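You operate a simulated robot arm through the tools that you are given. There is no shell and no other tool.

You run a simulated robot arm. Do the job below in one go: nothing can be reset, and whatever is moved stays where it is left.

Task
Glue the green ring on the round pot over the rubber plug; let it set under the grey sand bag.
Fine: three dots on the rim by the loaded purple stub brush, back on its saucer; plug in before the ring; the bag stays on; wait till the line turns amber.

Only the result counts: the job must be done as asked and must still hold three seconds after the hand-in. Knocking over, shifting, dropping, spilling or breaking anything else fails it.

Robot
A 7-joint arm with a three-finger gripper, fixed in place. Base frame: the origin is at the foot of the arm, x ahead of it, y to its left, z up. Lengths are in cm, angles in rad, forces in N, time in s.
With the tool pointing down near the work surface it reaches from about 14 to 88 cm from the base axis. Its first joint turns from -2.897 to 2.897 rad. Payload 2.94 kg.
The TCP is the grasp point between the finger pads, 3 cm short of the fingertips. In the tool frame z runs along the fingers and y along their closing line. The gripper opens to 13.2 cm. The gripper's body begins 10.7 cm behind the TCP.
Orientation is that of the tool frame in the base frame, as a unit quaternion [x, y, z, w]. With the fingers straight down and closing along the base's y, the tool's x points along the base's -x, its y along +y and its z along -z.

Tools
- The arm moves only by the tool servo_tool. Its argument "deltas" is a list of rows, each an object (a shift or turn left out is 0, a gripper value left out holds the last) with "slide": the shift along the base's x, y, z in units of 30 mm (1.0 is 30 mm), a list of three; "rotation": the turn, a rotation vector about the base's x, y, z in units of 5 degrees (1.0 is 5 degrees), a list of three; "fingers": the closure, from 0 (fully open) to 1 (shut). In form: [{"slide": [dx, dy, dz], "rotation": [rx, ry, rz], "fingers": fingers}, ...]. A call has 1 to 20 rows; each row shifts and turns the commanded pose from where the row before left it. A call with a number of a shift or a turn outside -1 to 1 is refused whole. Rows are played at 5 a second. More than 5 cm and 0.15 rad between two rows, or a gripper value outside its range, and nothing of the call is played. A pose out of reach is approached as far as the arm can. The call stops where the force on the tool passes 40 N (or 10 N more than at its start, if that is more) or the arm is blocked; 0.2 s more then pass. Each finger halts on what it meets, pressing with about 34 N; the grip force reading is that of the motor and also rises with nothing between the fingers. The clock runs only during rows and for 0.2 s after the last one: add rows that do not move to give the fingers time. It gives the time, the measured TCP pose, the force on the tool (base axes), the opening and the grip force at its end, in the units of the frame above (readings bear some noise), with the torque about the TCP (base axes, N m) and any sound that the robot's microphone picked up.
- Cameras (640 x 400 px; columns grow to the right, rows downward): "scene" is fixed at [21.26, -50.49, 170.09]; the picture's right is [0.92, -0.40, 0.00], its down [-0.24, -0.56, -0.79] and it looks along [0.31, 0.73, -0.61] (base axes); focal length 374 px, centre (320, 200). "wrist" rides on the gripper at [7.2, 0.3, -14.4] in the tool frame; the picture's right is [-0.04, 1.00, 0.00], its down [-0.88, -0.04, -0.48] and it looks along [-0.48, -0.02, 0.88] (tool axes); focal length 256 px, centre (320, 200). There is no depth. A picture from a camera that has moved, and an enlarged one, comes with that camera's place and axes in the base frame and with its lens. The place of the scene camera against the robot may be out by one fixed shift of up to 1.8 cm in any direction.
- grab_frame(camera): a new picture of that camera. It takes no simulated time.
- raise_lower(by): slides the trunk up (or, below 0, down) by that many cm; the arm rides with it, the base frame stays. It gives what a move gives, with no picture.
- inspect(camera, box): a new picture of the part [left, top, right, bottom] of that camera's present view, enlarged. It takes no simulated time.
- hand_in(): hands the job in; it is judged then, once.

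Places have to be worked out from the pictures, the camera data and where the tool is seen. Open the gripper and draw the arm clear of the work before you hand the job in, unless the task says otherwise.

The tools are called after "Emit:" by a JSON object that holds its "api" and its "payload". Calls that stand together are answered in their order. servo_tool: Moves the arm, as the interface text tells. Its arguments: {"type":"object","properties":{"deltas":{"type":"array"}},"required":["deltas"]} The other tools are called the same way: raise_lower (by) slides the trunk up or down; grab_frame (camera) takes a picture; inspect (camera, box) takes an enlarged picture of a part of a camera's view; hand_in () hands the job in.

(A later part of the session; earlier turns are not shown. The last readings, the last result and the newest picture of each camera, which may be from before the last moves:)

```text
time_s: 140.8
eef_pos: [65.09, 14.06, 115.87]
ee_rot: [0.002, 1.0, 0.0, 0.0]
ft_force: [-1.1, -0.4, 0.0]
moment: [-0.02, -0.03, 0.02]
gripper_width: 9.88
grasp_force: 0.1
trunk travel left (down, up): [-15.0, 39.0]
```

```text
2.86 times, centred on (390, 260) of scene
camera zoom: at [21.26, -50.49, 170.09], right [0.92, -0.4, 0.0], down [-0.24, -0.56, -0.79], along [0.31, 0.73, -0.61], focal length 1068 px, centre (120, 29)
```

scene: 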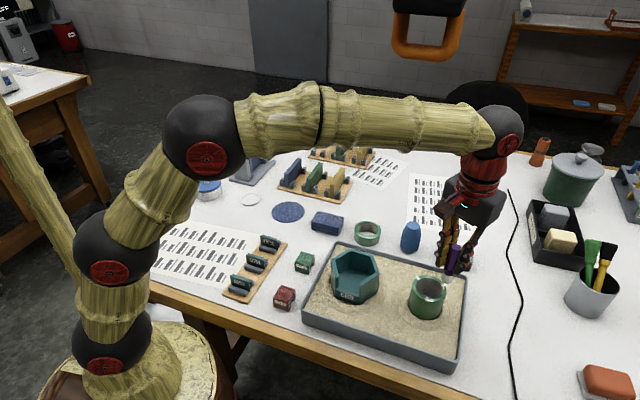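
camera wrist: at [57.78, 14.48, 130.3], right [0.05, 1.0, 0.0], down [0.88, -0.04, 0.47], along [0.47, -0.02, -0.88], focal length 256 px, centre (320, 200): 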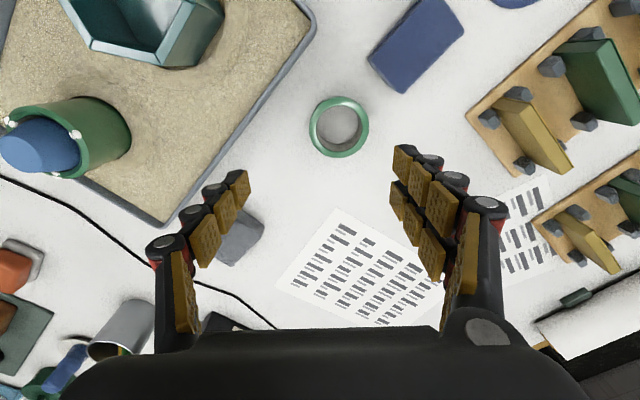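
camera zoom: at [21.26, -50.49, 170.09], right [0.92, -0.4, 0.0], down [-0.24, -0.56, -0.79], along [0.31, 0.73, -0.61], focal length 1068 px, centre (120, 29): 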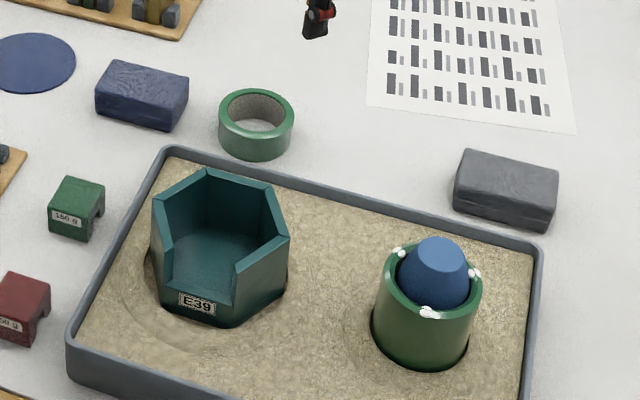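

The ring is at (65.1, 16.5), about 7.5 cm across. I centre over it and descend to just above it.

Emit:
{"api": "servo_tool", "payload": {"deltas": [{"slide": [0, 0.2, 0]}, {"slide": [0, 0.35, -0.2]}, {"slide": [0, 0.2, -0.4]}, {"slide": [0, 0.067, -0.6]}, {"slide": [0, 0, -0.7]}, {"slide": [0, 0, -0.7]}, {"slide": [0, 0, -0.5]}, {"slide": [0, 0, -0.3]}, {"slide": [0, 0, -0.15]}, {"slide": [0, 0, 0]}, {"slide": [0, 0, 0]}]}}

Emit:
{"api": "grab_frame", "payload": {"camera": "wrist"}}

Emit:
{"api": "inspect", "payload": {"camera": "wrist", "box": [250, 80, 390, 200]}}

```text
time_s: 143.2
eef_pos: [65.1, 16.51, 105.37]
ee_rot: [0.002, 1.0, 0.0, -0.001]
ft_force: [0.0, -0.5, 0.7]
moment: [0.0, 0.0, 0.01]
gripper_width: 9.89
grasp_force: 0.0
trunk travel left (down, up): [-15.0, 39.0]
```

```text
taken
camera wrist: at [57.8, 16.89, 119.71], right [0.05, 1.0, 0.0], down [0.88, -0.04, 0.47], along [0.47, -0.02, -0.88], focal length 256 px, centre (320, 200)
```

wrist: 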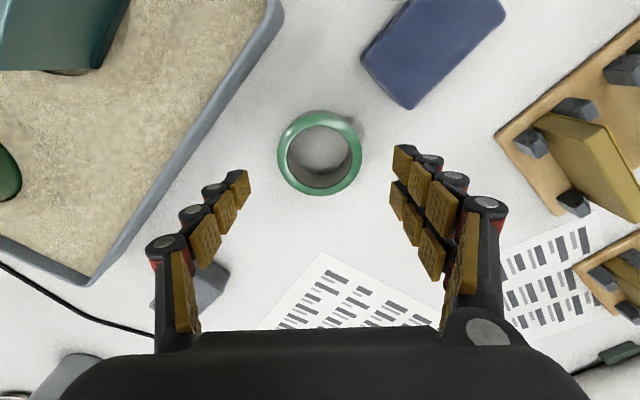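

```text
3.33 times, centred on (320, 140) of wrist
camera zoom: at [57.8, 16.89, 119.71], right [0.05, 1.0, 0.0], down [0.88, -0.04, 0.47], along [0.47, -0.02, -0.88], focal length 853 px, centre (320, 400)
```

zoom: 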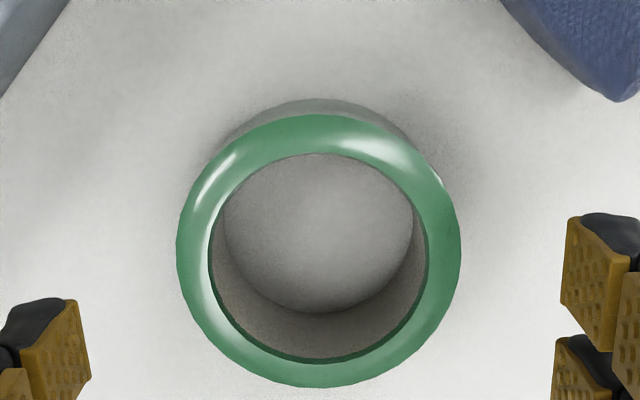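

Centred within 1 mm; the ring is about 3.5 cm tall. I descend so that the tips stop about 1 cm above the table.

Emit:
{"api": "servo_tool", "payload": {"deltas": [{"slide": [0, -0.02, -0.2]}, {"slide": [0, 0, -0.4]}, {"slide": [0, 0, -0.5]}, {"slide": [0, 0, -0.5]}, {"slide": [0, 0, -0.4]}, {"slide": [0, 0, -0.15]}, {"slide": [0, 0, -0.1]}, {"slide": [0, 0, 0]}, {"slide": [0, 0, 0]}]}}

Emit:
{"api": "servo_tool", "payload": {"deltas": [{"slide": [0, 0, 0], "fingers": 0.35}, {"slide": [0, 0, 0], "fingers": 0.42}, {"slide": [0, 0, 0], "fingers": 1}, {"slide": [0, 0, 0], "fingers": 1}, {"slide": [0, 0, 0], "fingers": 1}, {"slide": [0, 0, 0], "fingers": 1}]}}

Emit:
{"api": "inspect", "payload": {"camera": "wrist", "box": [230, 100, 410, 250]}}

Emit:
{"api": "inspect", "payload": {"camera": "scene", "box": [320, 170, 420, 260]}}

```text
time_s: 145.2
eef_pos: [65.04, 16.4, 98.64]
ee_rot: [0.002, 1.0, 0.0, 0.0]
ft_force: [-0.1, 0.2, -0.4]
moment: [0.01, -0.01, -0.01]
gripper_width: 9.89
grasp_force: 0.2
trunk travel left (down, up): [-15.0, 39.0]
```

```text
time_s: 146.7
eef_pos: [65.05, 16.58, 98.61]
ee_rot: [0.002, 1.0, 0.001, 0.0]
ft_force: [0.6, 0.4, 2.3]
moment: [-0.09, 0.02, -0.07]
gripper_width: 6.95
grasp_force: 34.3
trunk travel left (down, up): [-15.0, 39.0]
```

```text
2.67 times, centred on (320, 175) of wrist
camera zoom: at [57.8, 16.81, 112.98], right [0.05, 1.0, 0.0], down [0.88, -0.04, 0.48], along [0.47, -0.02, -0.88], focal length 683 px, centre (320, 267)
```

zoom: 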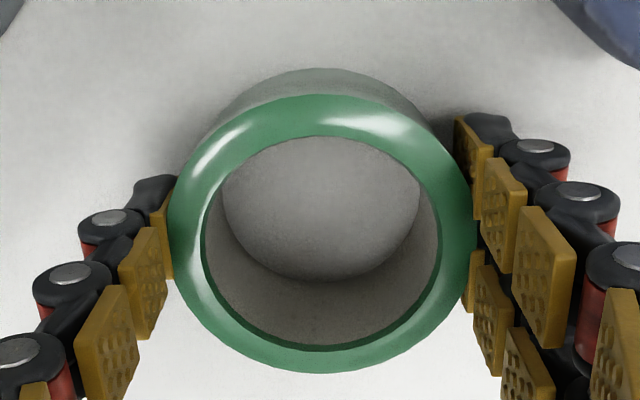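

```text
4.44 times, centred on (370, 215) of scene
camera zoom: at [21.26, -50.49, 170.09], right [0.92, -0.4, 0.0], down [-0.24, -0.56, -0.79], along [0.31, 0.73, -0.61], focal length 1661 px, centre (98, 133)
```

zoom: 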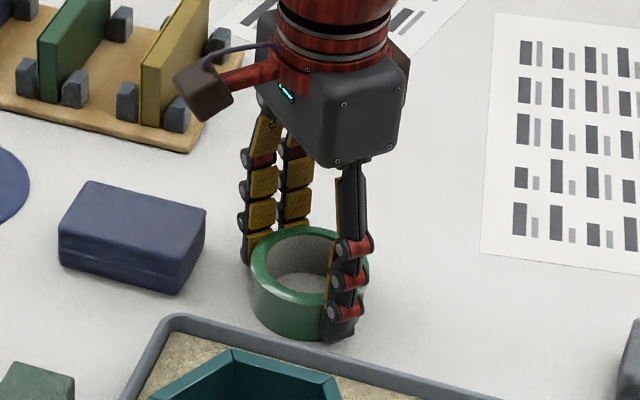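

The ring is gripped (6.95 cm). From this view its true outer diameter is about 7.1 and inner about 5.5, matching the pot, and it is about 4.2 cm tall. I lift it 18 cm straight up.

Emit:
{"api": "servo_tool", "payload": {"deltas": [{"slide": [0, 0, 0.1]}, {"slide": [0, 0, 0.2]}, {"slide": [0, 0, 0.4]}, {"slide": [0, 0, 0.6]}, {"slide": [0, 0, 0.7]}, {"slide": [0, 0, 0.7]}, {"slide": [0, 0, 0.7]}, {"slide": [0, 0, 0.7]}, {"slide": [0, 0, 0.7]}, {"slide": [0, 0, 0.6]}, {"slide": [0, 0, 0.4]}, {"slide": [0, 0, 0.16]}, {"slide": [0, 0, 0]}, {"slide": [0, 0, 0]}]}}

Emit:
{"api": "inspect", "payload": {"camera": "scene", "box": [310, 100, 450, 260]}}

Emit:
{"api": "inspect", "payload": {"camera": "wrist", "box": [230, 100, 410, 250]}}

```text
time_s: 149.7
eef_pos: [64.95, 16.45, 116.46]
ee_rot: [0.002, 1.0, 0.001, -0.001]
ft_force: [-0.5, 0.0, -1.0]
moment: [0.03, -0.01, -0.04]
gripper_width: 6.93
grasp_force: 33.8
trunk travel left (down, up): [-15.0, 39.0]
```

```text
2.50 times, centred on (380, 180) of scene
camera zoom: at [21.26, -50.49, 170.09], right [0.92, -0.4, 0.0], down [-0.24, -0.56, -0.79], along [0.31, 0.73, -0.61], focal length 934 px, centre (170, 250)
```

zoom: 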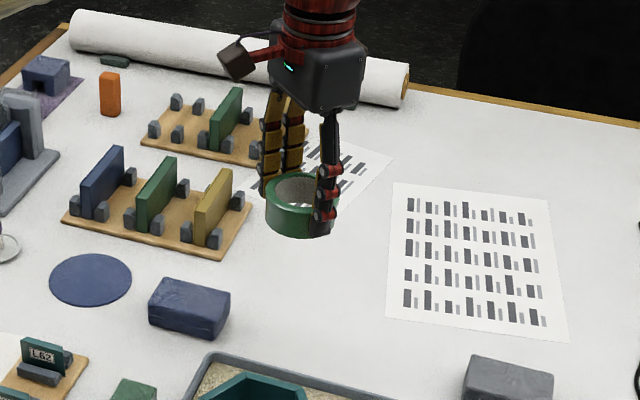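

```text
2.67 times, centred on (320, 175) of wrist
camera zoom: at [57.74, 16.87, 130.83], right [0.05, 1.0, 0.0], down [0.88, -0.04, 0.47], along [0.47, -0.02, -0.88], focal length 683 px, centre (320, 267)
```

zoom: 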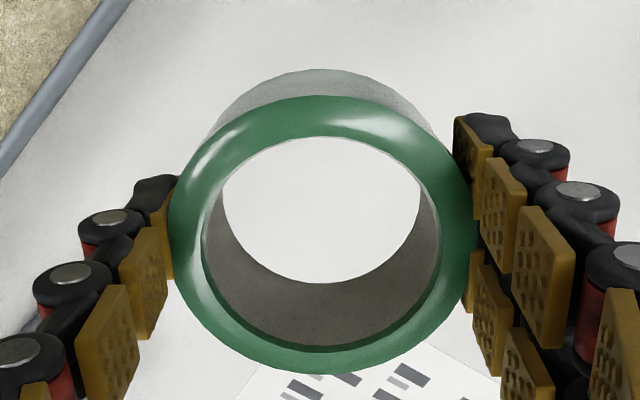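

The ring is held level. I carry it over the pot.

Emit:
{"api": "servo_tool", "payload": {"deltas": [{"slide": [0, -0.15, 0]}, {"slide": [0, -0.35, 0]}, {"slide": [-0.0335, -0.6, 0]}, {"slide": [-0.0335, -0.6, 0]}, {"slide": [-0.0335, -0.6, 0]}, {"slide": [-0.0335, -0.6, 0]}, {"slide": [-0.0335, -0.6, 0]}, {"slide": [-0.0335, -0.6, 0]}, {"slide": [-0.0335, -0.6, 0]}, {"slide": [-0.0335, -0.6, 0]}, {"slide": [-0.0335, -0.6, 0]}, {"slide": [-0.0335, -0.6, 0]}, {"slide": [-0.0335, -0.6, 0]}, {"slide": [-0.0335, -0.6, 0]}, {"slide": [-0.0335, -0.6, 0]}, {"slide": [-0.0335, -0.6, 0]}, {"slide": [0, -0.35, 0]}, {"slide": [0, -0.15, 0]}, {"slide": [0, -0.087, 0]}, {"slide": [0, 0, 0]}]}}

Emit:
{"api": "servo_tool", "payload": {"deltas": [{"slide": [0, 0, 0]}, {"slide": [0, 0, 0]}]}}

Emit:
{"api": "inspect", "payload": {"camera": "scene", "box": [390, 190, 480, 330]}}

Emit:
{"api": "inspect", "payload": {"camera": "wrist", "box": [230, 80, 410, 250]}}

```text
time_s: 153.8
eef_pos: [63.51, -12.08, 116.42]
ee_rot: [0.002, 1.0, 0.001, 0.0]
ft_force: [-0.1, 0.6, -1.1]
moment: [0.02, 0.01, -0.02]
gripper_width: 6.92
grasp_force: 33.8
trunk travel left (down, up): [-15.0, 39.0]
```

```text
time_s: 154.4
eef_pos: [63.67, -12.04, 116.4]
ee_rot: [0.002, 1.0, 0.001, -0.001]
ft_force: [0.0, -0.2, -0.7]
moment: [0.05, 0.0, 0.02]
gripper_width: 6.93
grasp_force: 34.1
trunk travel left (down, up): [-15.0, 39.0]
```

```text
2.86 times, centred on (435, 260) of scene
camera zoom: at [21.26, -50.49, 170.09], right [0.92, -0.4, 0.0], down [-0.24, -0.56, -0.79], along [0.31, 0.73, -0.61], focal length 1068 px, centre (-9, 29)
```

zoom: 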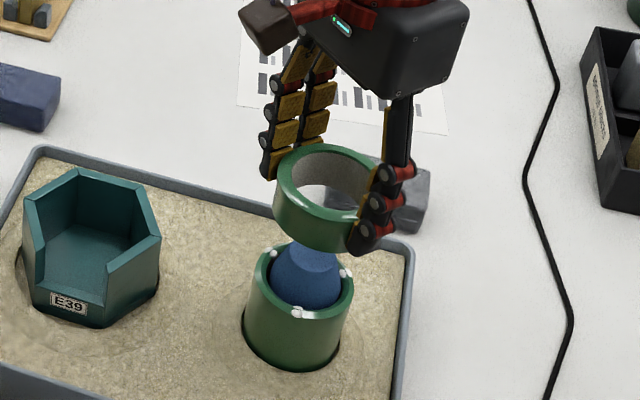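

```text
2.35 times, centred on (320, 165) of wrist
camera zoom: at [56.39, -11.61, 130.82], right [0.05, 1.0, 0.0], down [0.88, -0.04, 0.47], along [0.47, -0.02, -0.88], focal length 602 px, centre (320, 282)
```

zoom: 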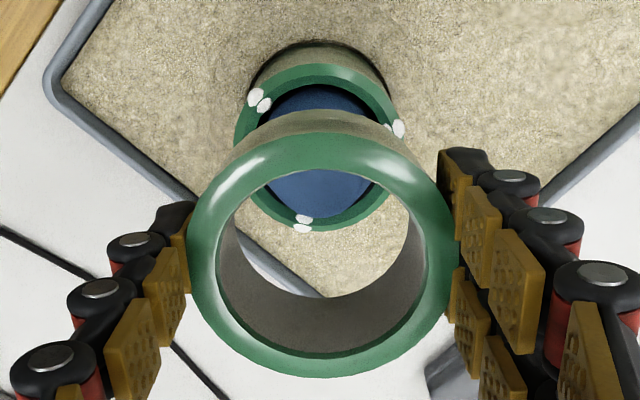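

The ring and pot agree in x; the ring is about 1.5 mm too far in +y, so I correct by -1.2 mm and lower it over the plug's tip, with a check before contact.

Emit:
{"api": "servo_tool", "payload": {"deltas": [{"slide": [0, -0.04, 0]}, {"slide": [0, 0, -0.2]}, {"slide": [0, 0, -0.3]}, {"slide": [0, 0, -0.3]}, {"slide": [0, 0, -0.2]}, {"slide": [0, 0, -0.1]}, {"slide": [0, 0, 0]}, {"slide": [0, 0, 0]}]}}

Emit:
{"api": "inspect", "payload": {"camera": "scene", "box": [390, 210, 480, 330]}}

Emit:
{"api": "inspect", "payload": {"camera": "wrist", "box": [230, 80, 410, 250]}}

```text
time_s: 156.2
eef_pos: [63.69, -12.15, 113.06]
ee_rot: [0.002, 1.0, 0.001, -0.001]
ft_force: [0.0, 0.0, 0.2]
moment: [-0.02, 0.03, 0.0]
gripper_width: 6.93
grasp_force: 33.9
trunk travel left (down, up): [-15.0, 39.0]
```

```text
3.33 times, centred on (435, 270) of scene
camera zoom: at [21.26, -50.49, 170.09], right [0.92, -0.4, 0.0], down [-0.24, -0.56, -0.79], along [0.31, 0.73, -0.61], focal length 1246 px, centre (-63, -33)
```

zoom: 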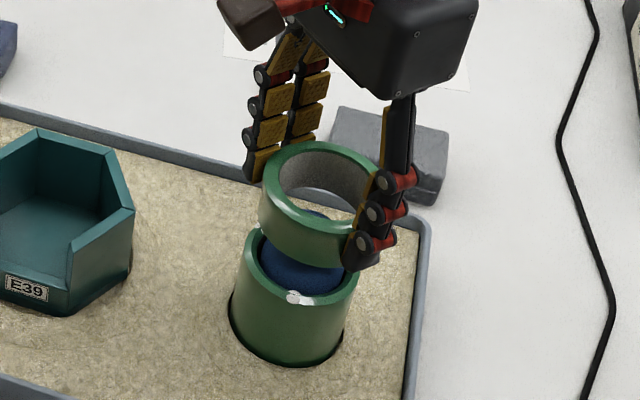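

```text
2.35 times, centred on (320, 165) of wrist
camera zoom: at [56.38, -11.78, 127.5], right [0.05, 1.0, 0.0], down [0.88, -0.04, 0.47], along [0.47, -0.02, -0.88], focal length 602 px, centre (320, 282)
```

zoom: 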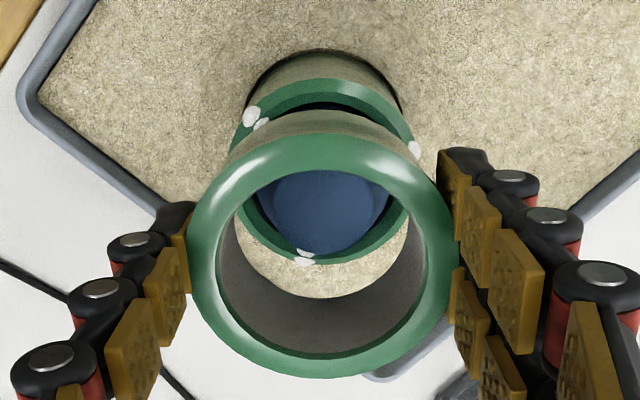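

Ring and pot are now aligned sideways, and the ring's lower edge is level with the plug tip. I keep lowering slowly.

Emit:
{"api": "servo_tool", "payload": {"deltas": [{"slide": [0, 0, -0.1]}, {"slide": [0, 0, -0.1]}, {"slide": [0, 0, -0.1]}, {"slide": [0, 0, -0.1]}, {"slide": [0, 0, 0]}]}}

Emit:
{"api": "servo_tool", "payload": {"deltas": [{"slide": [0, 0, -0.07]}, {"slide": [0, 0, -0.07]}, {"slide": [0, 0, -0.07]}, {"slide": [0, 0, 0]}]}}

Emit:
{"api": "inspect", "payload": {"camera": "scene", "box": [400, 230, 470, 320]}}

Emit:
{"api": "inspect", "payload": {"camera": "wrist", "box": [230, 80, 410, 250]}}

```text
time_s: 157.4
eef_pos: [63.61, -12.25, 112.03]
ee_rot: [0.002, 1.0, 0.001, 0.0]
ft_force: [-0.7, 0.6, -1.1]
moment: [0.0, -0.01, -0.03]
gripper_width: 6.88
grasp_force: 33.5
trunk travel left (down, up): [-15.0, 39.0]
```

```text
time_s: 158.4
eef_pos: [63.63, -12.11, 111.28]
ee_rot: [0.002, 1.0, 0.001, -0.001]
ft_force: [-0.5, -0.8, -2.9]
moment: [-0.01, 0.02, 0.0]
gripper_width: 6.89
grasp_force: 34.2
trunk travel left (down, up): [-15.0, 39.0]
```

```text
4.44 times, centred on (435, 275) of scene
camera zoom: at [21.26, -50.49, 170.09], right [0.92, -0.4, 0.0], down [-0.24, -0.56, -0.79], along [0.31, 0.73, -0.61], focal length 1661 px, centre (-191, -133)
```

zoom: 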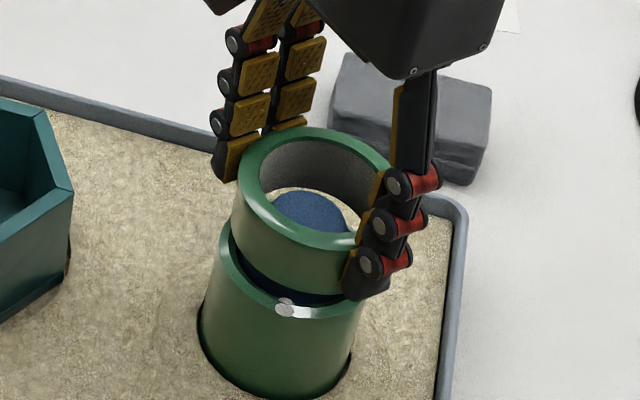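

```text
2.35 times, centred on (320, 165) of wrist
camera zoom: at [56.37, -11.79, 125.65], right [0.05, 1.0, 0.0], down [0.88, -0.04, 0.47], along [0.47, -0.02, -0.88], focal length 602 px, centre (320, 282)
```

zoom: 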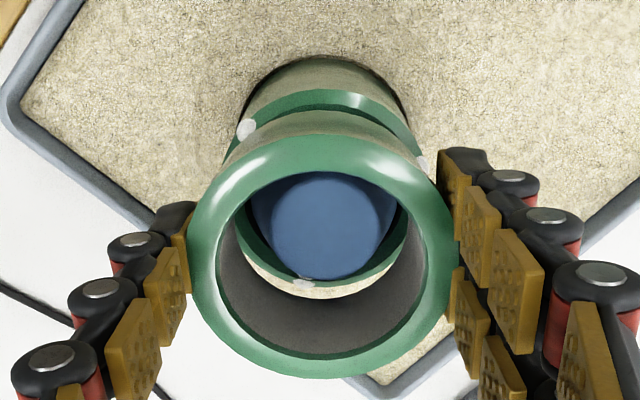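

The gap to the rim is now about 1 cm with the ring around the plug. I continue in 1.5 mm steps with force checks.

Emit:
{"api": "servo_tool", "payload": {"deltas": [{"slide": [0, 0, -0.05]}, {"slide": [0, 0, -0.05]}, {"slide": [0, 0, -0.05]}, {"slide": [0, 0, 0]}]}}

Emit:
{"api": "servo_tool", "payload": {"deltas": [{"slide": [0, 0, -0.04]}, {"slide": [0, 0, -0.04]}, {"slide": [0, 0, 0]}]}}

Emit:
{"api": "inspect", "payload": {"camera": "scene", "box": [405, 245, 460, 320]}}

```text
time_s: 159.4
eef_pos: [63.59, -12.11, 110.76]
ee_rot: [0.001, 1.0, 0.001, -0.001]
ft_force: [0.2, -0.6, -1.1]
moment: [0.01, -0.02, 0.01]
gripper_width: 6.87
grasp_force: 34.6
trunk travel left (down, up): [-15.0, 39.0]
```

```text
time_s: 160.2
eef_pos: [63.68, -12.13, 110.6]
ee_rot: [0.002, 1.0, 0.001, -0.001]
ft_force: [-0.5, -0.2, -1.0]
moment: [-0.02, -0.01, 0.0]
gripper_width: 6.87
grasp_force: 34.0
trunk travel left (down, up): [-15.0, 39.0]
```

```text
5.33 times, centred on (432, 282) of scene
camera zoom: at [21.26, -50.49, 170.09], right [0.92, -0.4, 0.0], down [-0.24, -0.56, -0.79], along [0.31, 0.73, -0.61], focal length 1994 px, centre (-280, -240)
```

zoom: 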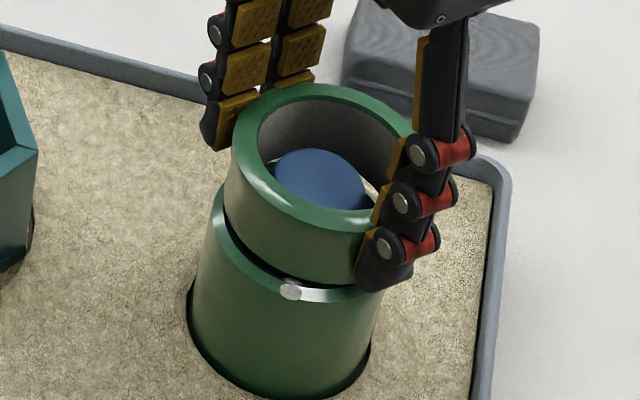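

About 4 mm to go and no force yet. I continue with sub-millimetre steps.

Emit:
{"api": "servo_tool", "payload": {"deltas": [{"slide": [0, 0, -0.03]}, {"slide": [0, 0, -0.03]}, {"slide": [0, 0, 0]}]}}

Emit:
{"api": "servo_tool", "payload": {"deltas": [{"slide": [0, 0, -0.03]}, {"slide": [0, 0, -0.03]}, {"slide": [0, 0, 0]}]}}

Emit:
{"api": "inspect", "payload": {"camera": "scene", "box": [405, 245, 460, 320]}}

```text
time_s: 161.1
eef_pos: [63.74, -11.99, 110.46]
ee_rot: [0.002, 1.0, 0.001, -0.001]
ft_force: [0.3, 0.4, -1.2]
moment: [-0.03, -0.01, -0.05]
gripper_width: 6.85
grasp_force: 34.2
trunk travel left (down, up): [-15.0, 39.0]
```

```text
time_s: 161.8
eef_pos: [63.55, -12.13, 110.28]
ee_rot: [0.001, 1.0, 0.001, -0.001]
ft_force: [-0.2, 0.2, -1.3]
moment: [0.02, 0.0, -0.05]
gripper_width: 6.89
grasp_force: 34.2
trunk travel left (down, up): [-15.0, 39.0]
```

```text
5.33 times, centred on (432, 282) of scene
camera zoom: at [21.26, -50.49, 170.09], right [0.92, -0.4, 0.0], down [-0.24, -0.56, -0.79], along [0.31, 0.73, -0.61], focal length 1994 px, centre (-280, -240)
```

zoom: 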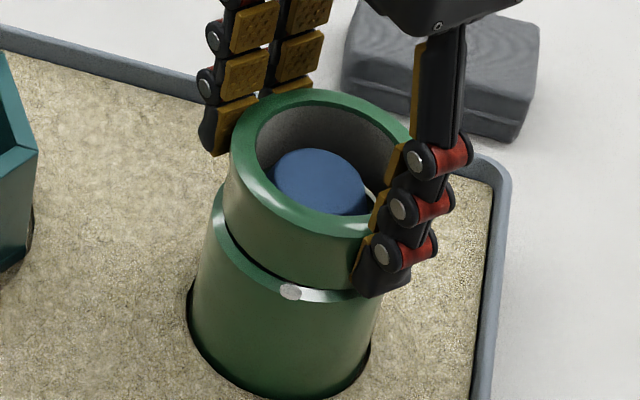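

Nearly closed. I continue with two steps per call.

Emit:
{"api": "servo_tool", "payload": {"deltas": [{"slide": [0, 0, -0.03]}, {"slide": [0, 0, -0.03]}, {"slide": [0, 0, 0]}]}}

Emit:
{"api": "servo_tool", "payload": {"deltas": [{"slide": [0, 0, -0.03]}, {"slide": [0, 0, 0]}]}}

```text
time_s: 162.7
eef_pos: [63.66, -12.21, 110.03]
ee_rot: [0.002, 1.0, 0.001, -0.001]
ft_force: [-0.5, 0.3, -1.3]
moment: [-0.01, -0.02, 0.04]
gripper_width: 6.88
grasp_force: 34.1
trunk travel left (down, up): [-15.0, 39.0]
```

```text
time_s: 163.2
eef_pos: [63.58, -12.09, 110.01]
ee_rot: [0.002, 1.0, 0.001, 0.0]
ft_force: [-0.7, -0.9, -0.4]
moment: [0.02, 0.02, 0.04]
gripper_width: 6.91
grasp_force: 34.3
trunk travel left (down, up): [-15.0, 39.0]
```

Still no contact at z 110.0; I look and continue.

Emit:
{"api": "servo_tool", "payload": {"deltas": [{"slide": [0, 0, -0.03]}, {"slide": [0, 0, -0.03]}, {"slide": [0, 0, 0]}]}}

Emit:
{"api": "inspect", "payload": {"camera": "scene", "box": [405, 245, 460, 320]}}

Emit:
{"api": "inspect", "payload": {"camera": "wrist", "box": [230, 80, 410, 250]}}

```text
time_s: 164.1
eef_pos: [63.63, -11.98, 109.87]
ee_rot: [0.002, 1.0, 0.001, 0.0]
ft_force: [-2.6, 0.5, 1.7]
moment: [0.01, 0.08, -0.03]
gripper_width: 6.86
grasp_force: 33.7
trunk travel left (down, up): [-15.0, 39.0]
```

```text
5.33 times, centred on (432, 282) of scene
camera zoom: at [21.26, -50.49, 170.09], right [0.92, -0.4, 0.0], down [-0.24, -0.56, -0.79], along [0.31, 0.73, -0.61], focal length 1994 px, centre (-280, -240)
```

zoom: 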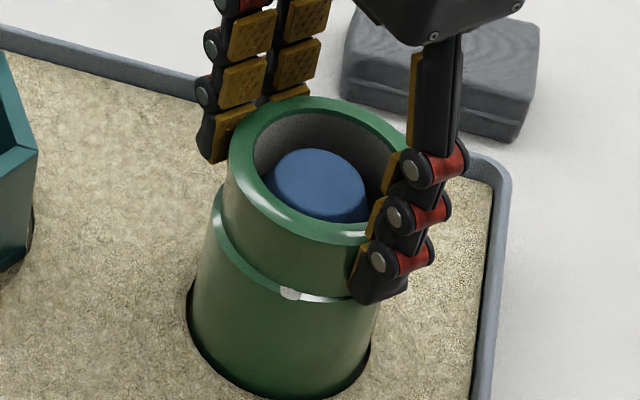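

```text
2.35 times, centred on (320, 165) of wrist
camera zoom: at [56.34, -11.73, 124.19], right [0.05, 1.0, 0.0], down [0.88, -0.04, 0.48], along [0.47, -0.02, -0.88], focal length 602 px, centre (320, 282)
```

zoom: 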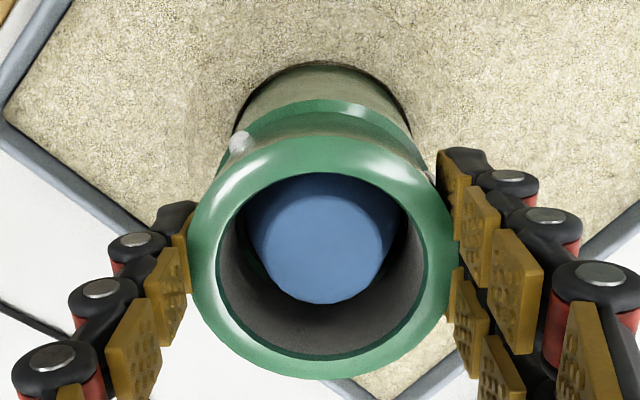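

A first hint of contact. I zoom in to check concentricity before pressing further.

Emit:
{"api": "inspect", "payload": {"camera": "scene", "box": [422, 262, 446, 286]}}

Emit:
{"api": "inspect", "payload": {"camera": "scene", "box": [408, 262, 432, 286]}}

Emit:
{"api": "inspect", "payload": {"camera": "wrist", "box": [270, 100, 370, 160]}}

```text
16.00 times, centred on (434, 274) of scene
camera zoom: at [21.26, -50.49, 170.09], right [0.92, -0.4, 0.0], down [-0.24, -0.56, -0.79], along [0.31, 0.73, -0.61], focal length 5980 px, centre (-1504, -984)
```

zoom: 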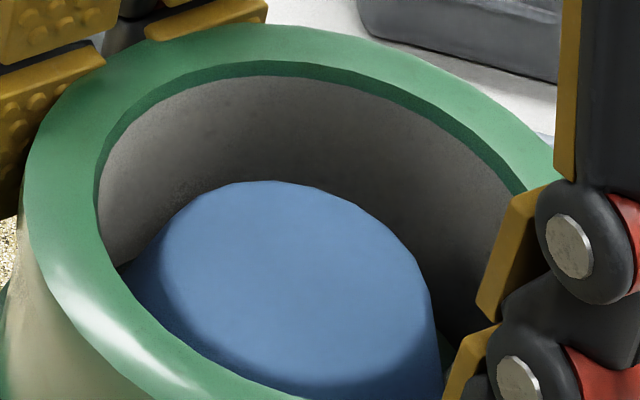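

```text
16.00 times, centred on (420, 274) of scene
camera zoom: at [21.26, -50.49, 170.09], right [0.92, -0.4, 0.0], down [-0.24, -0.56, -0.79], along [0.31, 0.73, -0.61], focal length 5980 px, centre (-1280, -984)
```

zoom: 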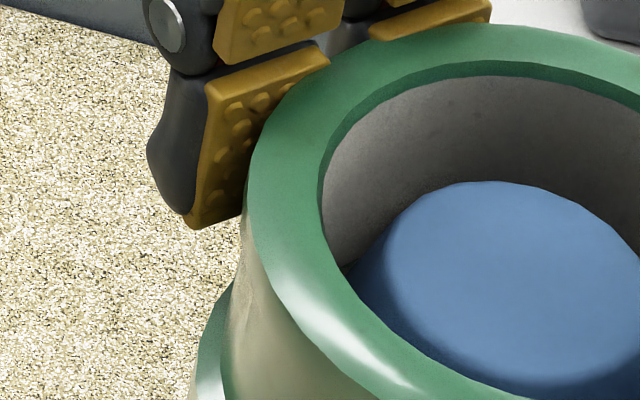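

```text
6.40 times, centred on (320, 130) of wrist
camera zoom: at [56.34, -11.73, 124.19], right [0.05, 1.0, 0.0], down [0.88, -0.04, 0.48], along [0.47, -0.02, -0.88], focal length 1638 px, centre (320, 648)
```

zoom: 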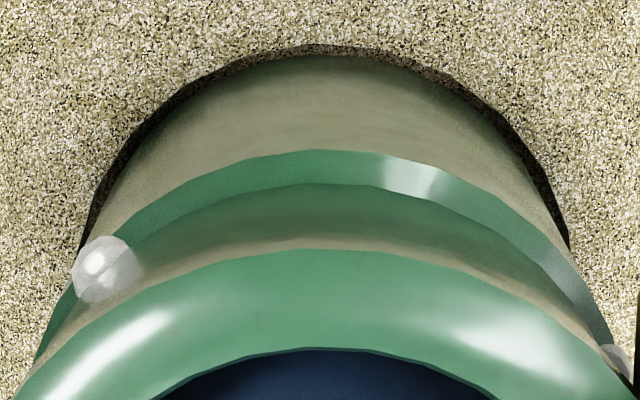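

The visible band is the pot's outer bevel; ring and pot are concentric to about 1 mm and the ring's lower edge is at the crest. I press one or two more tiny steps to seat it.

Emit:
{"api": "servo_tool", "payload": {"deltas": [{"slide": [0, 0, -0.03]}, {"slide": [0, 0, 0]}, {"slide": [0, 0, 0]}]}}

```text
time_s: 164.8
eef_pos: [63.49, -12.2, 109.67]
ee_rot: [0.002, 1.0, 0.001, 0.0]
ft_force: [-2.0, -0.7, 2.1]
moment: [0.01, 0.13, 0.0]
gripper_width: 6.88
grasp_force: 34.4
trunk travel left (down, up): [-15.0, 39.0]
```

Light contact: 2 N up and 2 N sideways, probably the plug touching inside. I take another small step.

Emit:
{"api": "servo_tool", "payload": {"deltas": [{"slide": [0, 0, -0.03]}, {"slide": [0, 0, 0]}, {"slide": [0, 0, 0]}]}}

Emit:
{"api": "inspect", "payload": {"camera": "wrist", "box": [230, 80, 410, 250]}}

Emit:
{"api": "inspect", "payload": {"camera": "scene", "box": [405, 245, 460, 320]}}

```text
time_s: 165.7
eef_pos: [63.62, -11.99, 109.61]
ee_rot: [0.002, 1.0, 0.001, 0.0]
ft_force: [-2.2, 1.2, 3.8]
moment: [0.07, 0.26, 0.01]
gripper_width: 6.87
grasp_force: 33.9
trunk travel left (down, up): [-15.0, 39.0]
```

```text
2.35 times, centred on (320, 165) of wrist
camera zoom: at [56.3, -11.72, 124.02], right [0.05, 1.0, 0.0], down [0.88, -0.04, 0.48], along [0.47, -0.02, -0.88], focal length 602 px, centre (320, 282)
```

zoom: 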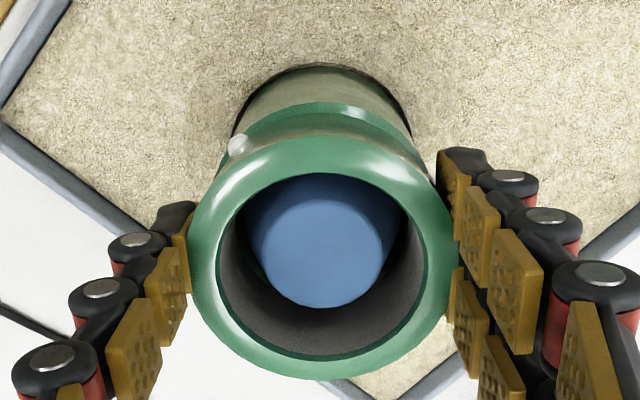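

```text
5.33 times, centred on (432, 282) of scene
camera zoom: at [21.26, -50.49, 170.09], right [0.92, -0.4, 0.0], down [-0.24, -0.56, -0.79], along [0.31, 0.73, -0.61], focal length 1994 px, centre (-280, -240)
```

zoom: 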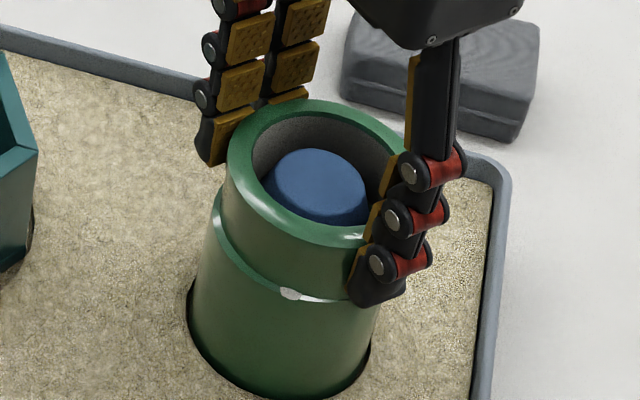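

Force is only rising slowly (3.8 N), so the rim is not yet bearing fully. I continue down gently.

Emit:
{"api": "servo_tool", "payload": {"deltas": [{"slide": [0, 0, -0.03]}, {"slide": [0, 0, 0]}, {"slide": [0, 0, 0]}]}}

Emit:
{"api": "servo_tool", "payload": {"deltas": [{"slide": [0, 0, -0.03]}, {"slide": [0, 0, 0]}, {"slide": [0, 0, 0]}]}}

Emit:
{"api": "inspect", "payload": {"camera": "scene", "box": [405, 245, 460, 320]}}

Emit:
{"api": "inspect", "payload": {"camera": "wrist", "box": [270, 100, 370, 160]}}

```text
time_s: 166.4
eef_pos: [63.48, -12.06, 109.58]
ee_rot: [0.0, 1.0, 0.001, 0.0]
ft_force: [-5.9, 1.0, 8.1]
moment: [-0.16, 0.29, -0.04]
gripper_width: 6.84
grasp_force: 34.9
trunk travel left (down, up): [-15.0, 39.0]
```

```text
time_s: 167.2
eef_pos: [63.54, -12.1, 109.61]
ee_rot: [0.002, 1.0, 0.0, 0.0]
ft_force: [-5.5, 0.1, 14.0]
moment: [0.04, 0.23, -0.05]
gripper_width: 6.86
grasp_force: 33.7
trunk travel left (down, up): [-15.0, 39.0]
```

```text
5.33 times, centred on (432, 282) of scene
camera zoom: at [21.26, -50.49, 170.09], right [0.92, -0.4, 0.0], down [-0.24, -0.56, -0.79], along [0.31, 0.73, -0.61], focal length 1994 px, centre (-280, -240)
```

zoom: 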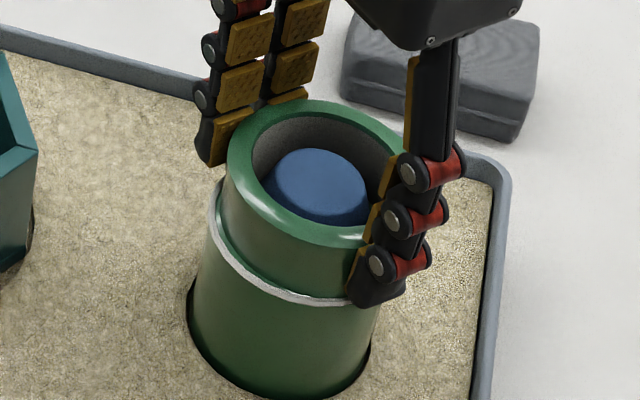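

```text
6.40 times, centred on (320, 130) of wrist
camera zoom: at [56.27, -11.71, 123.96], right [0.05, 1.0, 0.0], down [0.88, -0.04, 0.48], along [0.48, -0.02, -0.88], focal length 1638 px, centre (320, 648)
```

zoom: 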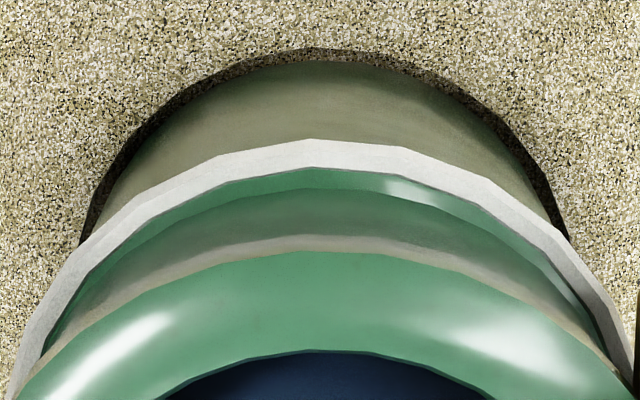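

A white glue line has formed all round the seam, so the ring is seated on the dots. I open the fingers gently and leave it standing.

Emit:
{"api": "servo_tool", "payload": {"deltas": [{"slide": [0, 0, 0.02]}, {"slide": [0, 0, 0], "fingers": 0.44}, {"slide": [0, 0, 0], "fingers": 0.38}, {"slide": [0, 0, 0], "fingers": 0.28}, {"slide": [0, 0, 0], "fingers": 0.28}, {"slide": [0, 0, 0], "fingers": 0.28}]}}

Emit:
{"api": "inspect", "payload": {"camera": "scene", "box": [405, 245, 460, 320]}}

Emit:
{"api": "inspect", "payload": {"camera": "wrist", "box": [230, 80, 410, 250]}}

```text
time_s: 168.7
eef_pos: [63.64, -12.03, 109.48]
ee_rot: [0.002, 1.0, 0.001, 0.0]
ft_force: [0.4, 0.0, 1.1]
moment: [0.01, -0.02, -0.01]
gripper_width: 9.51
grasp_force: 0.0
trunk travel left (down, up): [-15.0, 39.0]
```

```text
5.33 times, centred on (432, 282) of scene
camera zoom: at [21.26, -50.49, 170.09], right [0.92, -0.4, 0.0], down [-0.24, -0.56, -0.79], along [0.31, 0.73, -0.61], focal length 1994 px, centre (-280, -240)
```

zoom: 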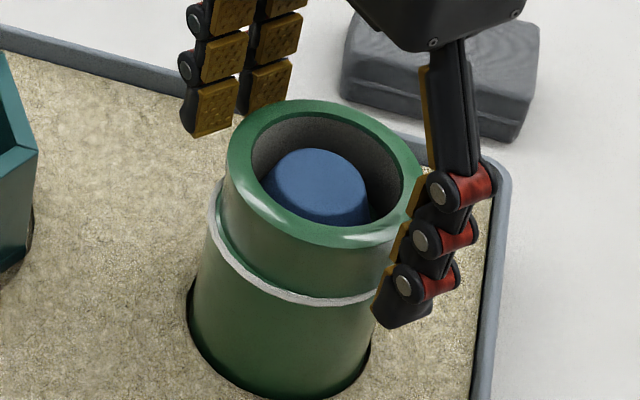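

```text
2.35 times, centred on (320, 165) of wrist
camera zoom: at [56.39, -11.74, 123.88], right [0.05, 1.0, 0.0], down [0.88, -0.04, 0.47], along [0.47, -0.02, -0.88], focal length 602 px, centre (320, 282)
```

zoom: 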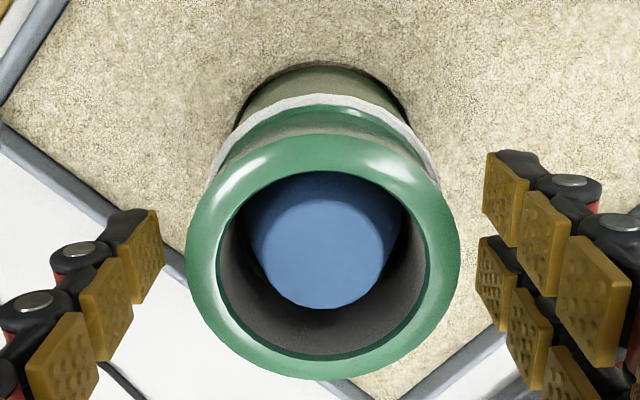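

The ring stands free with the white glue line around it. I rise and move towards the grey sand bag to measure it.

Emit:
{"api": "servo_tool", "payload": {"deltas": [{"slide": [0, 0, 0.15]}, {"slide": [0, 0, 0.35]}, {"slide": [0, 0, 0.6]}, {"slide": [0, 0, 0.6]}, {"slide": [0, 0, 0.4]}, {"slide": [0.1, 0.1, 0.15], "fingers": 0}, {"slide": [0.25, 0.25, 0]}, {"slide": [0.45, 0.45, 0]}, {"slide": [0.5, 0.5, 0]}, {"slide": [0.5, 0.5, 0]}, {"slide": [0.5, 0.5, 0]}, {"slide": [0.4, 0.5, 0]}, {"slide": [0.25, 0.4, 0]}, {"slide": [0.1, 0.2, 0]}, {"slide": [0, 0, 0]}, {"slide": [0, 0, 0]}]}}

Emit:
{"api": "grab_frame", "payload": {"camera": "wrist"}}

Emit:
{"api": "grab_frame", "payload": {"camera": "scene"}}

```text
time_s: 172.1
eef_pos: [72.74, -1.82, 116.24]
ee_rot: [0.002, 1.0, 0.002, 0.0]
ft_force: [-0.6, -0.3, 0.0]
moment: [0.03, -0.02, 0.0]
gripper_width: 13.21
grasp_force: 0.0
trunk travel left (down, up): [-15.0, 39.0]
```

```text
taken
camera wrist: at [65.54, -1.53, 130.61], right [0.05, 1.0, 0.0], down [0.88, -0.04, 0.47], along [0.47, -0.02, -0.88], focal length 256 px, centre (320, 200)
```

wrist: 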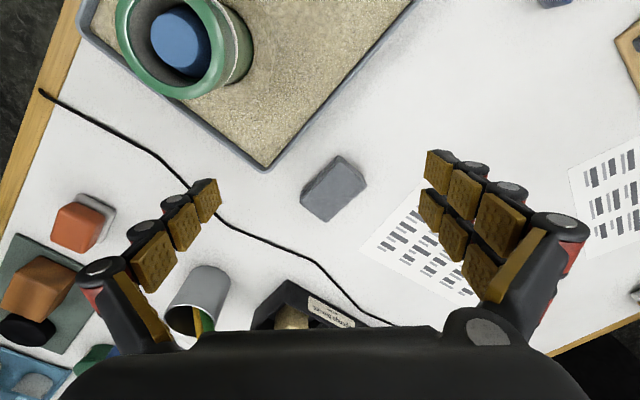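

```text
taken
```

scene: 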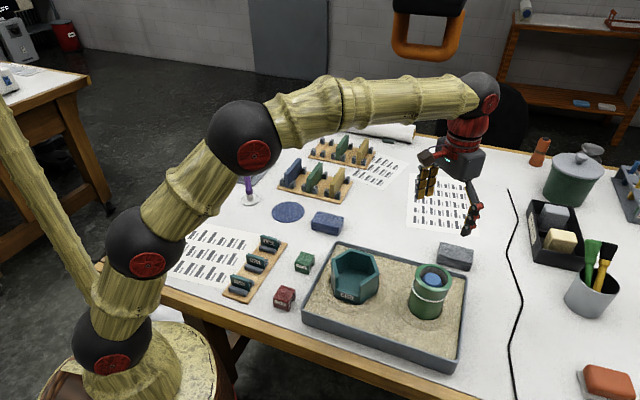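

The grey bag is in full view. I enlarge it to get its corners, its heading and its size.

Emit:
{"api": "inspect", "payload": {"camera": "wrist", "box": [285, 140, 385, 240]}}

Emit:
{"api": "inspect", "payload": {"camera": "scene", "box": [430, 230, 480, 280]}}

```text
4.00 times, centred on (335, 190) of wrist
camera zoom: at [65.54, -1.53, 130.61], right [0.05, 1.0, 0.0], down [0.88, -0.04, 0.47], along [0.47, -0.02, -0.88], focal length 1024 px, centre (260, 240)
```

zoom: 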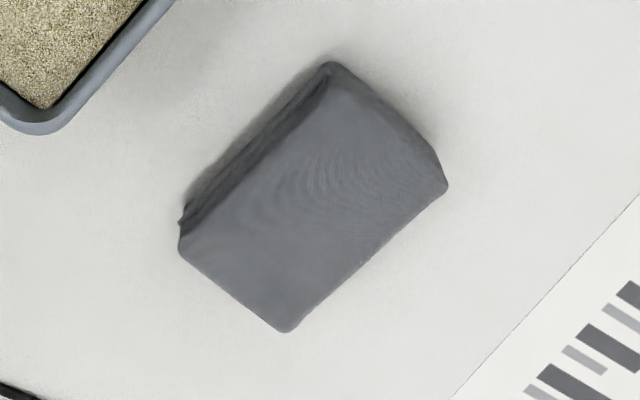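

```text
8.00 times, centred on (455, 255) of scene
camera zoom: at [21.26, -50.49, 170.09], right [0.92, -0.4, 0.0], down [-0.24, -0.56, -0.79], along [0.31, 0.73, -0.61], focal length 2990 px, centre (-760, -240)
```

zoom: 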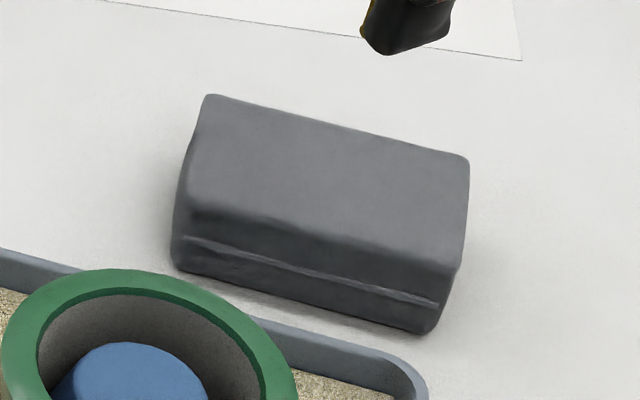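

The bag is about 8.5 x 5.7 cm, centred near (82.5, -0.4), with its long axis at -44° to x. I will grip it across its short side, so I turn the tool by -47° and move above it.

Emit:
{"api": "servo_tool", "payload": {"deltas": [{"slide": [0.1, 0, 0], "rotation": [0, 0, -0.4]}, {"slide": [0.25, 0.04, 0], "rotation": [0, 0, -0.8]}, {"slide": [0.3, 0.05, 0], "rotation": [0, 0, -0.9]}, {"slide": [0.3, 0.05, 0], "rotation": [0, 0, -0.9]}, {"slide": [0.3, 0.05, 0], "rotation": [0, 0, -0.9]}, {"slide": [0.3, 0.05, 0], "rotation": [0, 0, -0.9]}, {"slide": [0.3, 0.05, -0.1], "rotation": [0, 0, -0.9]}, {"slide": [0.3, 0.05, -0.2], "rotation": [0, 0, -0.9]}, {"slide": [0.3, 0.05, -0.3], "rotation": [0, 0, -0.9]}, {"slide": [0.2, 0.05, -0.3], "rotation": [0, 0, -0.9]}, {"slide": [0.1, 0.03, -0.2], "rotation": [0, 0, -0.7]}, {"slide": [0, 0, -0.1], "rotation": [0, 0, -0.3]}, {"slide": [0, 0, 0]}, {"slide": [0, 0, 0]}]}}

Emit:
{"api": "grab_frame", "payload": {"camera": "wrist"}}

Emit:
{"api": "grab_frame", "payload": {"camera": "scene"}}

```text
time_s: 175.1
eef_pos: [81.12, -0.5, 112.63]
ee_rot: [0.401, 0.916, 0.001, 0.001]
ft_force: [0.2, -0.3, -1.1]
moment: [-0.02, -0.01, 0.0]
gripper_width: 13.22
grasp_force: 0.0
trunk travel left (down, up): [-15.0, 39.0]
```

```text
taken
camera wrist: at [76.31, 5.08, 127.01], right [0.76, 0.65, 0.0], down [0.57, -0.67, 0.47], along [0.31, -0.36, -0.88], focal length 256 px, centre (320, 200)
```

wrist: 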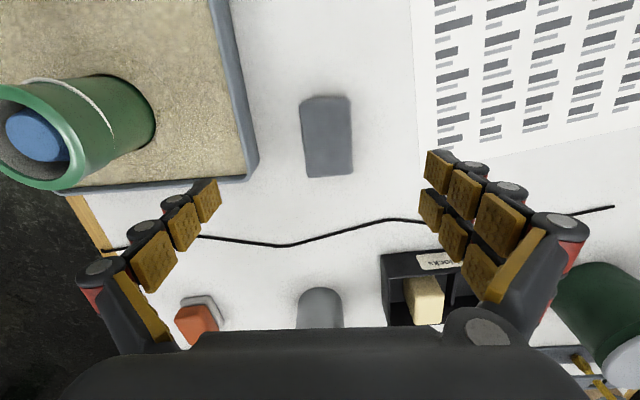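

```text
taken
```

scene: 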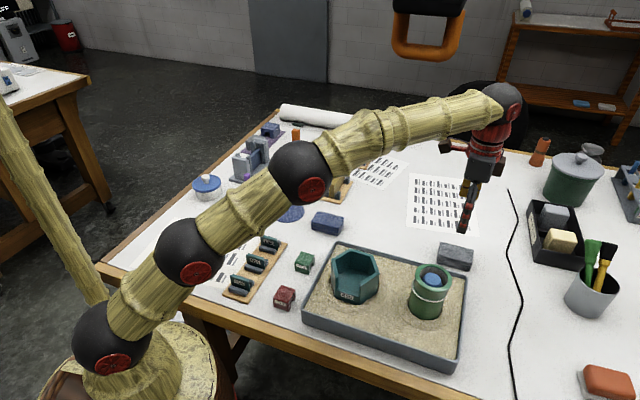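

The bag is now nearly aligned with the tool. I enlarge it to refine position and angle.

Emit:
{"api": "inspect", "payload": {"camera": "wrist", "box": [270, 80, 390, 190]}}

```text
3.64 times, centred on (330, 135) of wrist
camera zoom: at [76.31, 5.08, 127.01], right [0.76, 0.65, 0.0], down [0.57, -0.67, 0.47], along [0.31, -0.36, -0.88], focal length 931 px, centre (284, 436)
```

zoom: 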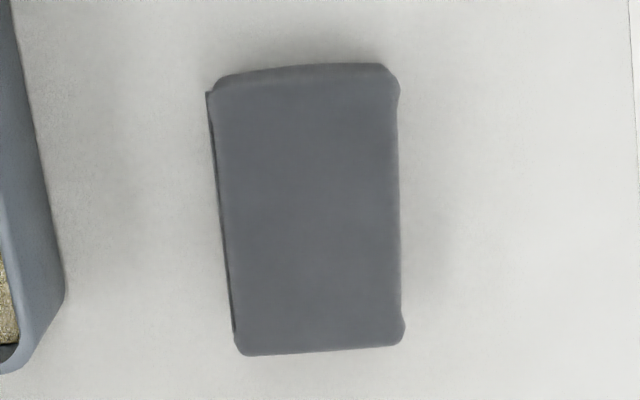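

The bag centre is (82.3, -0.35) and it needs +1.3° of turn. I shift there and descend part of the way, checking that the arm still reaches.

Emit:
{"api": "servo_tool", "payload": {"deltas": [{"slide": [0.15, 0.02, -0.1], "rotation": [0, 0, 0.13]}, {"slide": [0.15, 0.02, -0.3], "rotation": [0, 0, 0.13]}, {"slide": [0.09, 0.01, -0.5]}, {"slide": [0, 0, -0.6]}, {"slide": [0, 0, -0.4]}, {"slide": [0, 0, -0.2]}, {"slide": [0, 0, 0]}, {"slide": [0, 0, 0]}]}}

Emit:
{"api": "grab_frame", "payload": {"camera": "wrist"}}

Emit:
{"api": "grab_frame", "payload": {"camera": "scene"}}

```text
time_s: 176.8
eef_pos: [82.18, -0.4, 106.48]
ee_rot: [0.389, 0.921, 0.0, 0.0]
ft_force: [0.0, -0.1, -0.5]
moment: [-0.02, -0.03, 0.05]
gripper_width: 13.21
grasp_force: 0.1
trunk travel left (down, up): [-15.0, 39.0]
```

```text
taken
camera wrist: at [77.4, 5.12, 120.78], right [0.75, 0.66, 0.0], down [0.58, -0.66, 0.48], along [0.32, -0.35, -0.88], focal length 256 px, centre (320, 200)
```

wrist: 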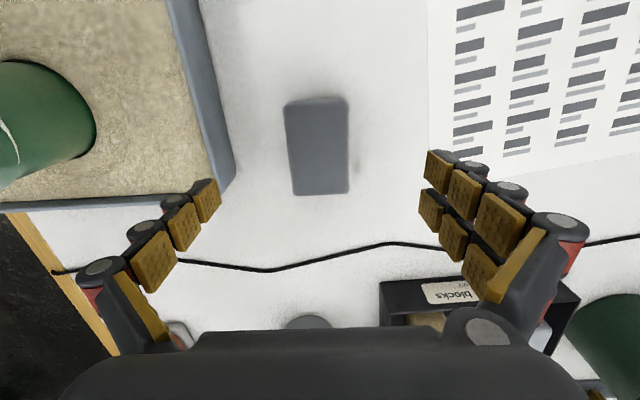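

```text
taken
```

scene: 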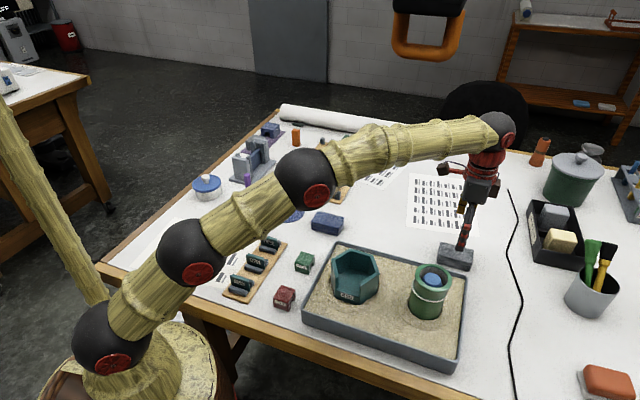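

Reach is fine and the bag is centred between the fingers. I check the angle with an enlarged view before going down.

Emit:
{"api": "inspect", "payload": {"camera": "wrist", "box": [260, 80, 380, 210]}}

Emit:
{"api": "inspect", "payload": {"camera": "scene", "box": [420, 170, 500, 280]}}

```text
3.08 times, centred on (320, 145) of wrist
camera zoom: at [77.4, 5.12, 120.78], right [0.75, 0.66, 0.0], down [0.58, -0.66, 0.48], along [0.32, -0.35, -0.88], focal length 788 px, centre (320, 369)
```

zoom: 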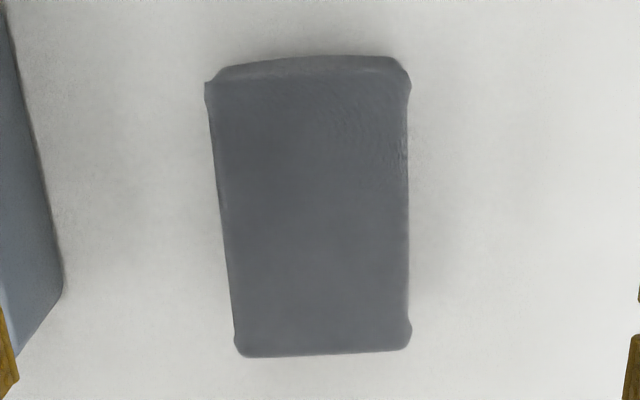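

```text
3.64 times, centred on (460, 225) of scene
camera zoom: at [21.26, -50.49, 170.09], right [0.92, -0.4, 0.0], down [-0.24, -0.56, -0.79], along [0.31, 0.73, -0.61], focal length 1359 px, centre (-189, 109)
```

zoom: 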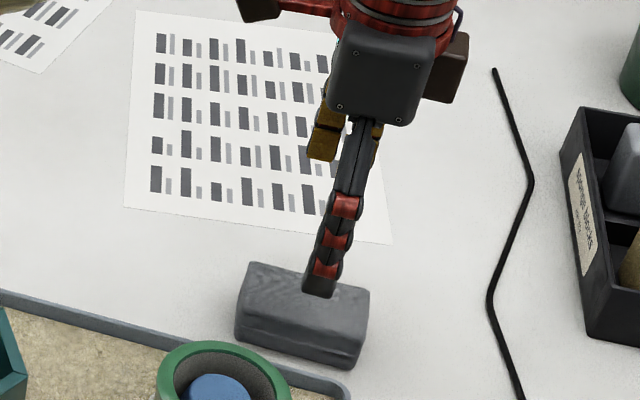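

Angle within about 1° and centred. I narrow the gripper to about 9 cm (clear of the tray edge) and descend to TCP z 98.4.

Emit:
{"api": "servo_tool", "payload": {"deltas": [{"slide": [0, 0, -0.1], "fingers": 0.32}, {"slide": [0, 0, -0.3]}, {"slide": [0, 0, -0.5]}, {"slide": [0, 0, -0.5]}, {"slide": [0, 0, -0.5]}, {"slide": [0, 0, -0.4]}, {"slide": [0, 0, -0.2]}, {"slide": [0, 0, -0.12]}, {"slide": [0, 0, -0.08]}, {"slide": [0, 0, 0]}, {"slide": [0, 0, 0]}]}}

Emit:
{"api": "inspect", "payload": {"camera": "wrist", "box": [230, 90, 410, 260]}}

Emit:
{"api": "inspect", "payload": {"camera": "scene", "box": [420, 190, 500, 280]}}

```text
time_s: 179.2
eef_pos: [82.19, -0.4, 98.29]
ee_rot: [0.389, 0.921, 0.0, 0.001]
ft_force: [-0.4, 0.2, 0.1]
moment: [0.02, -0.01, 0.04]
gripper_width: 8.98
grasp_force: 0.0
trunk travel left (down, up): [-15.0, 39.0]
```

```text
2.35 times, centred on (320, 175) of wrist
camera zoom: at [77.33, 5.08, 112.59], right [0.75, 0.66, 0.0], down [0.58, -0.66, 0.47], along [0.32, -0.35, -0.88], focal length 602 px, centre (320, 259)
```

zoom: 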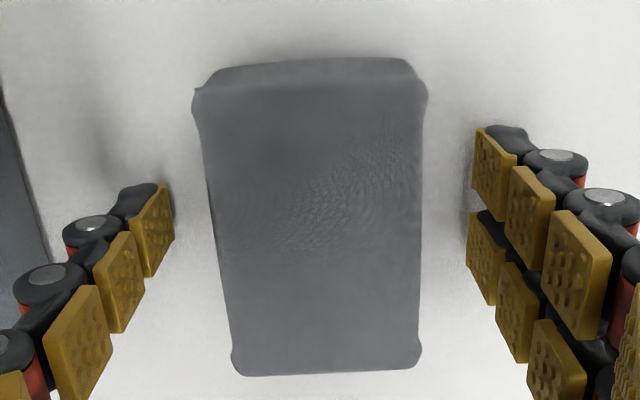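

```text
4.44 times, centred on (460, 235) of scene
camera zoom: at [21.26, -50.49, 170.09], right [0.92, -0.4, 0.0], down [-0.24, -0.56, -0.79], along [0.31, 0.73, -0.61], focal length 1661 px, centre (-302, 44)
```

zoom: 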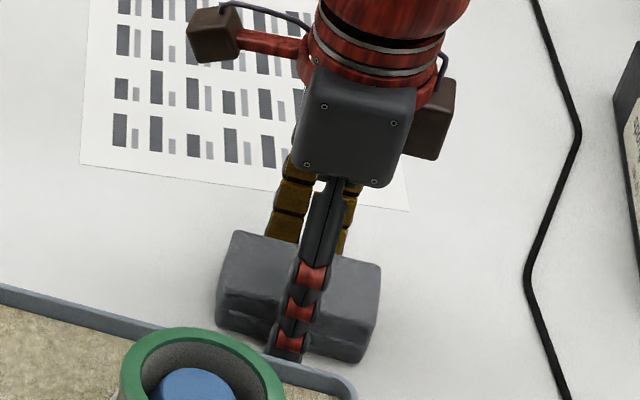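

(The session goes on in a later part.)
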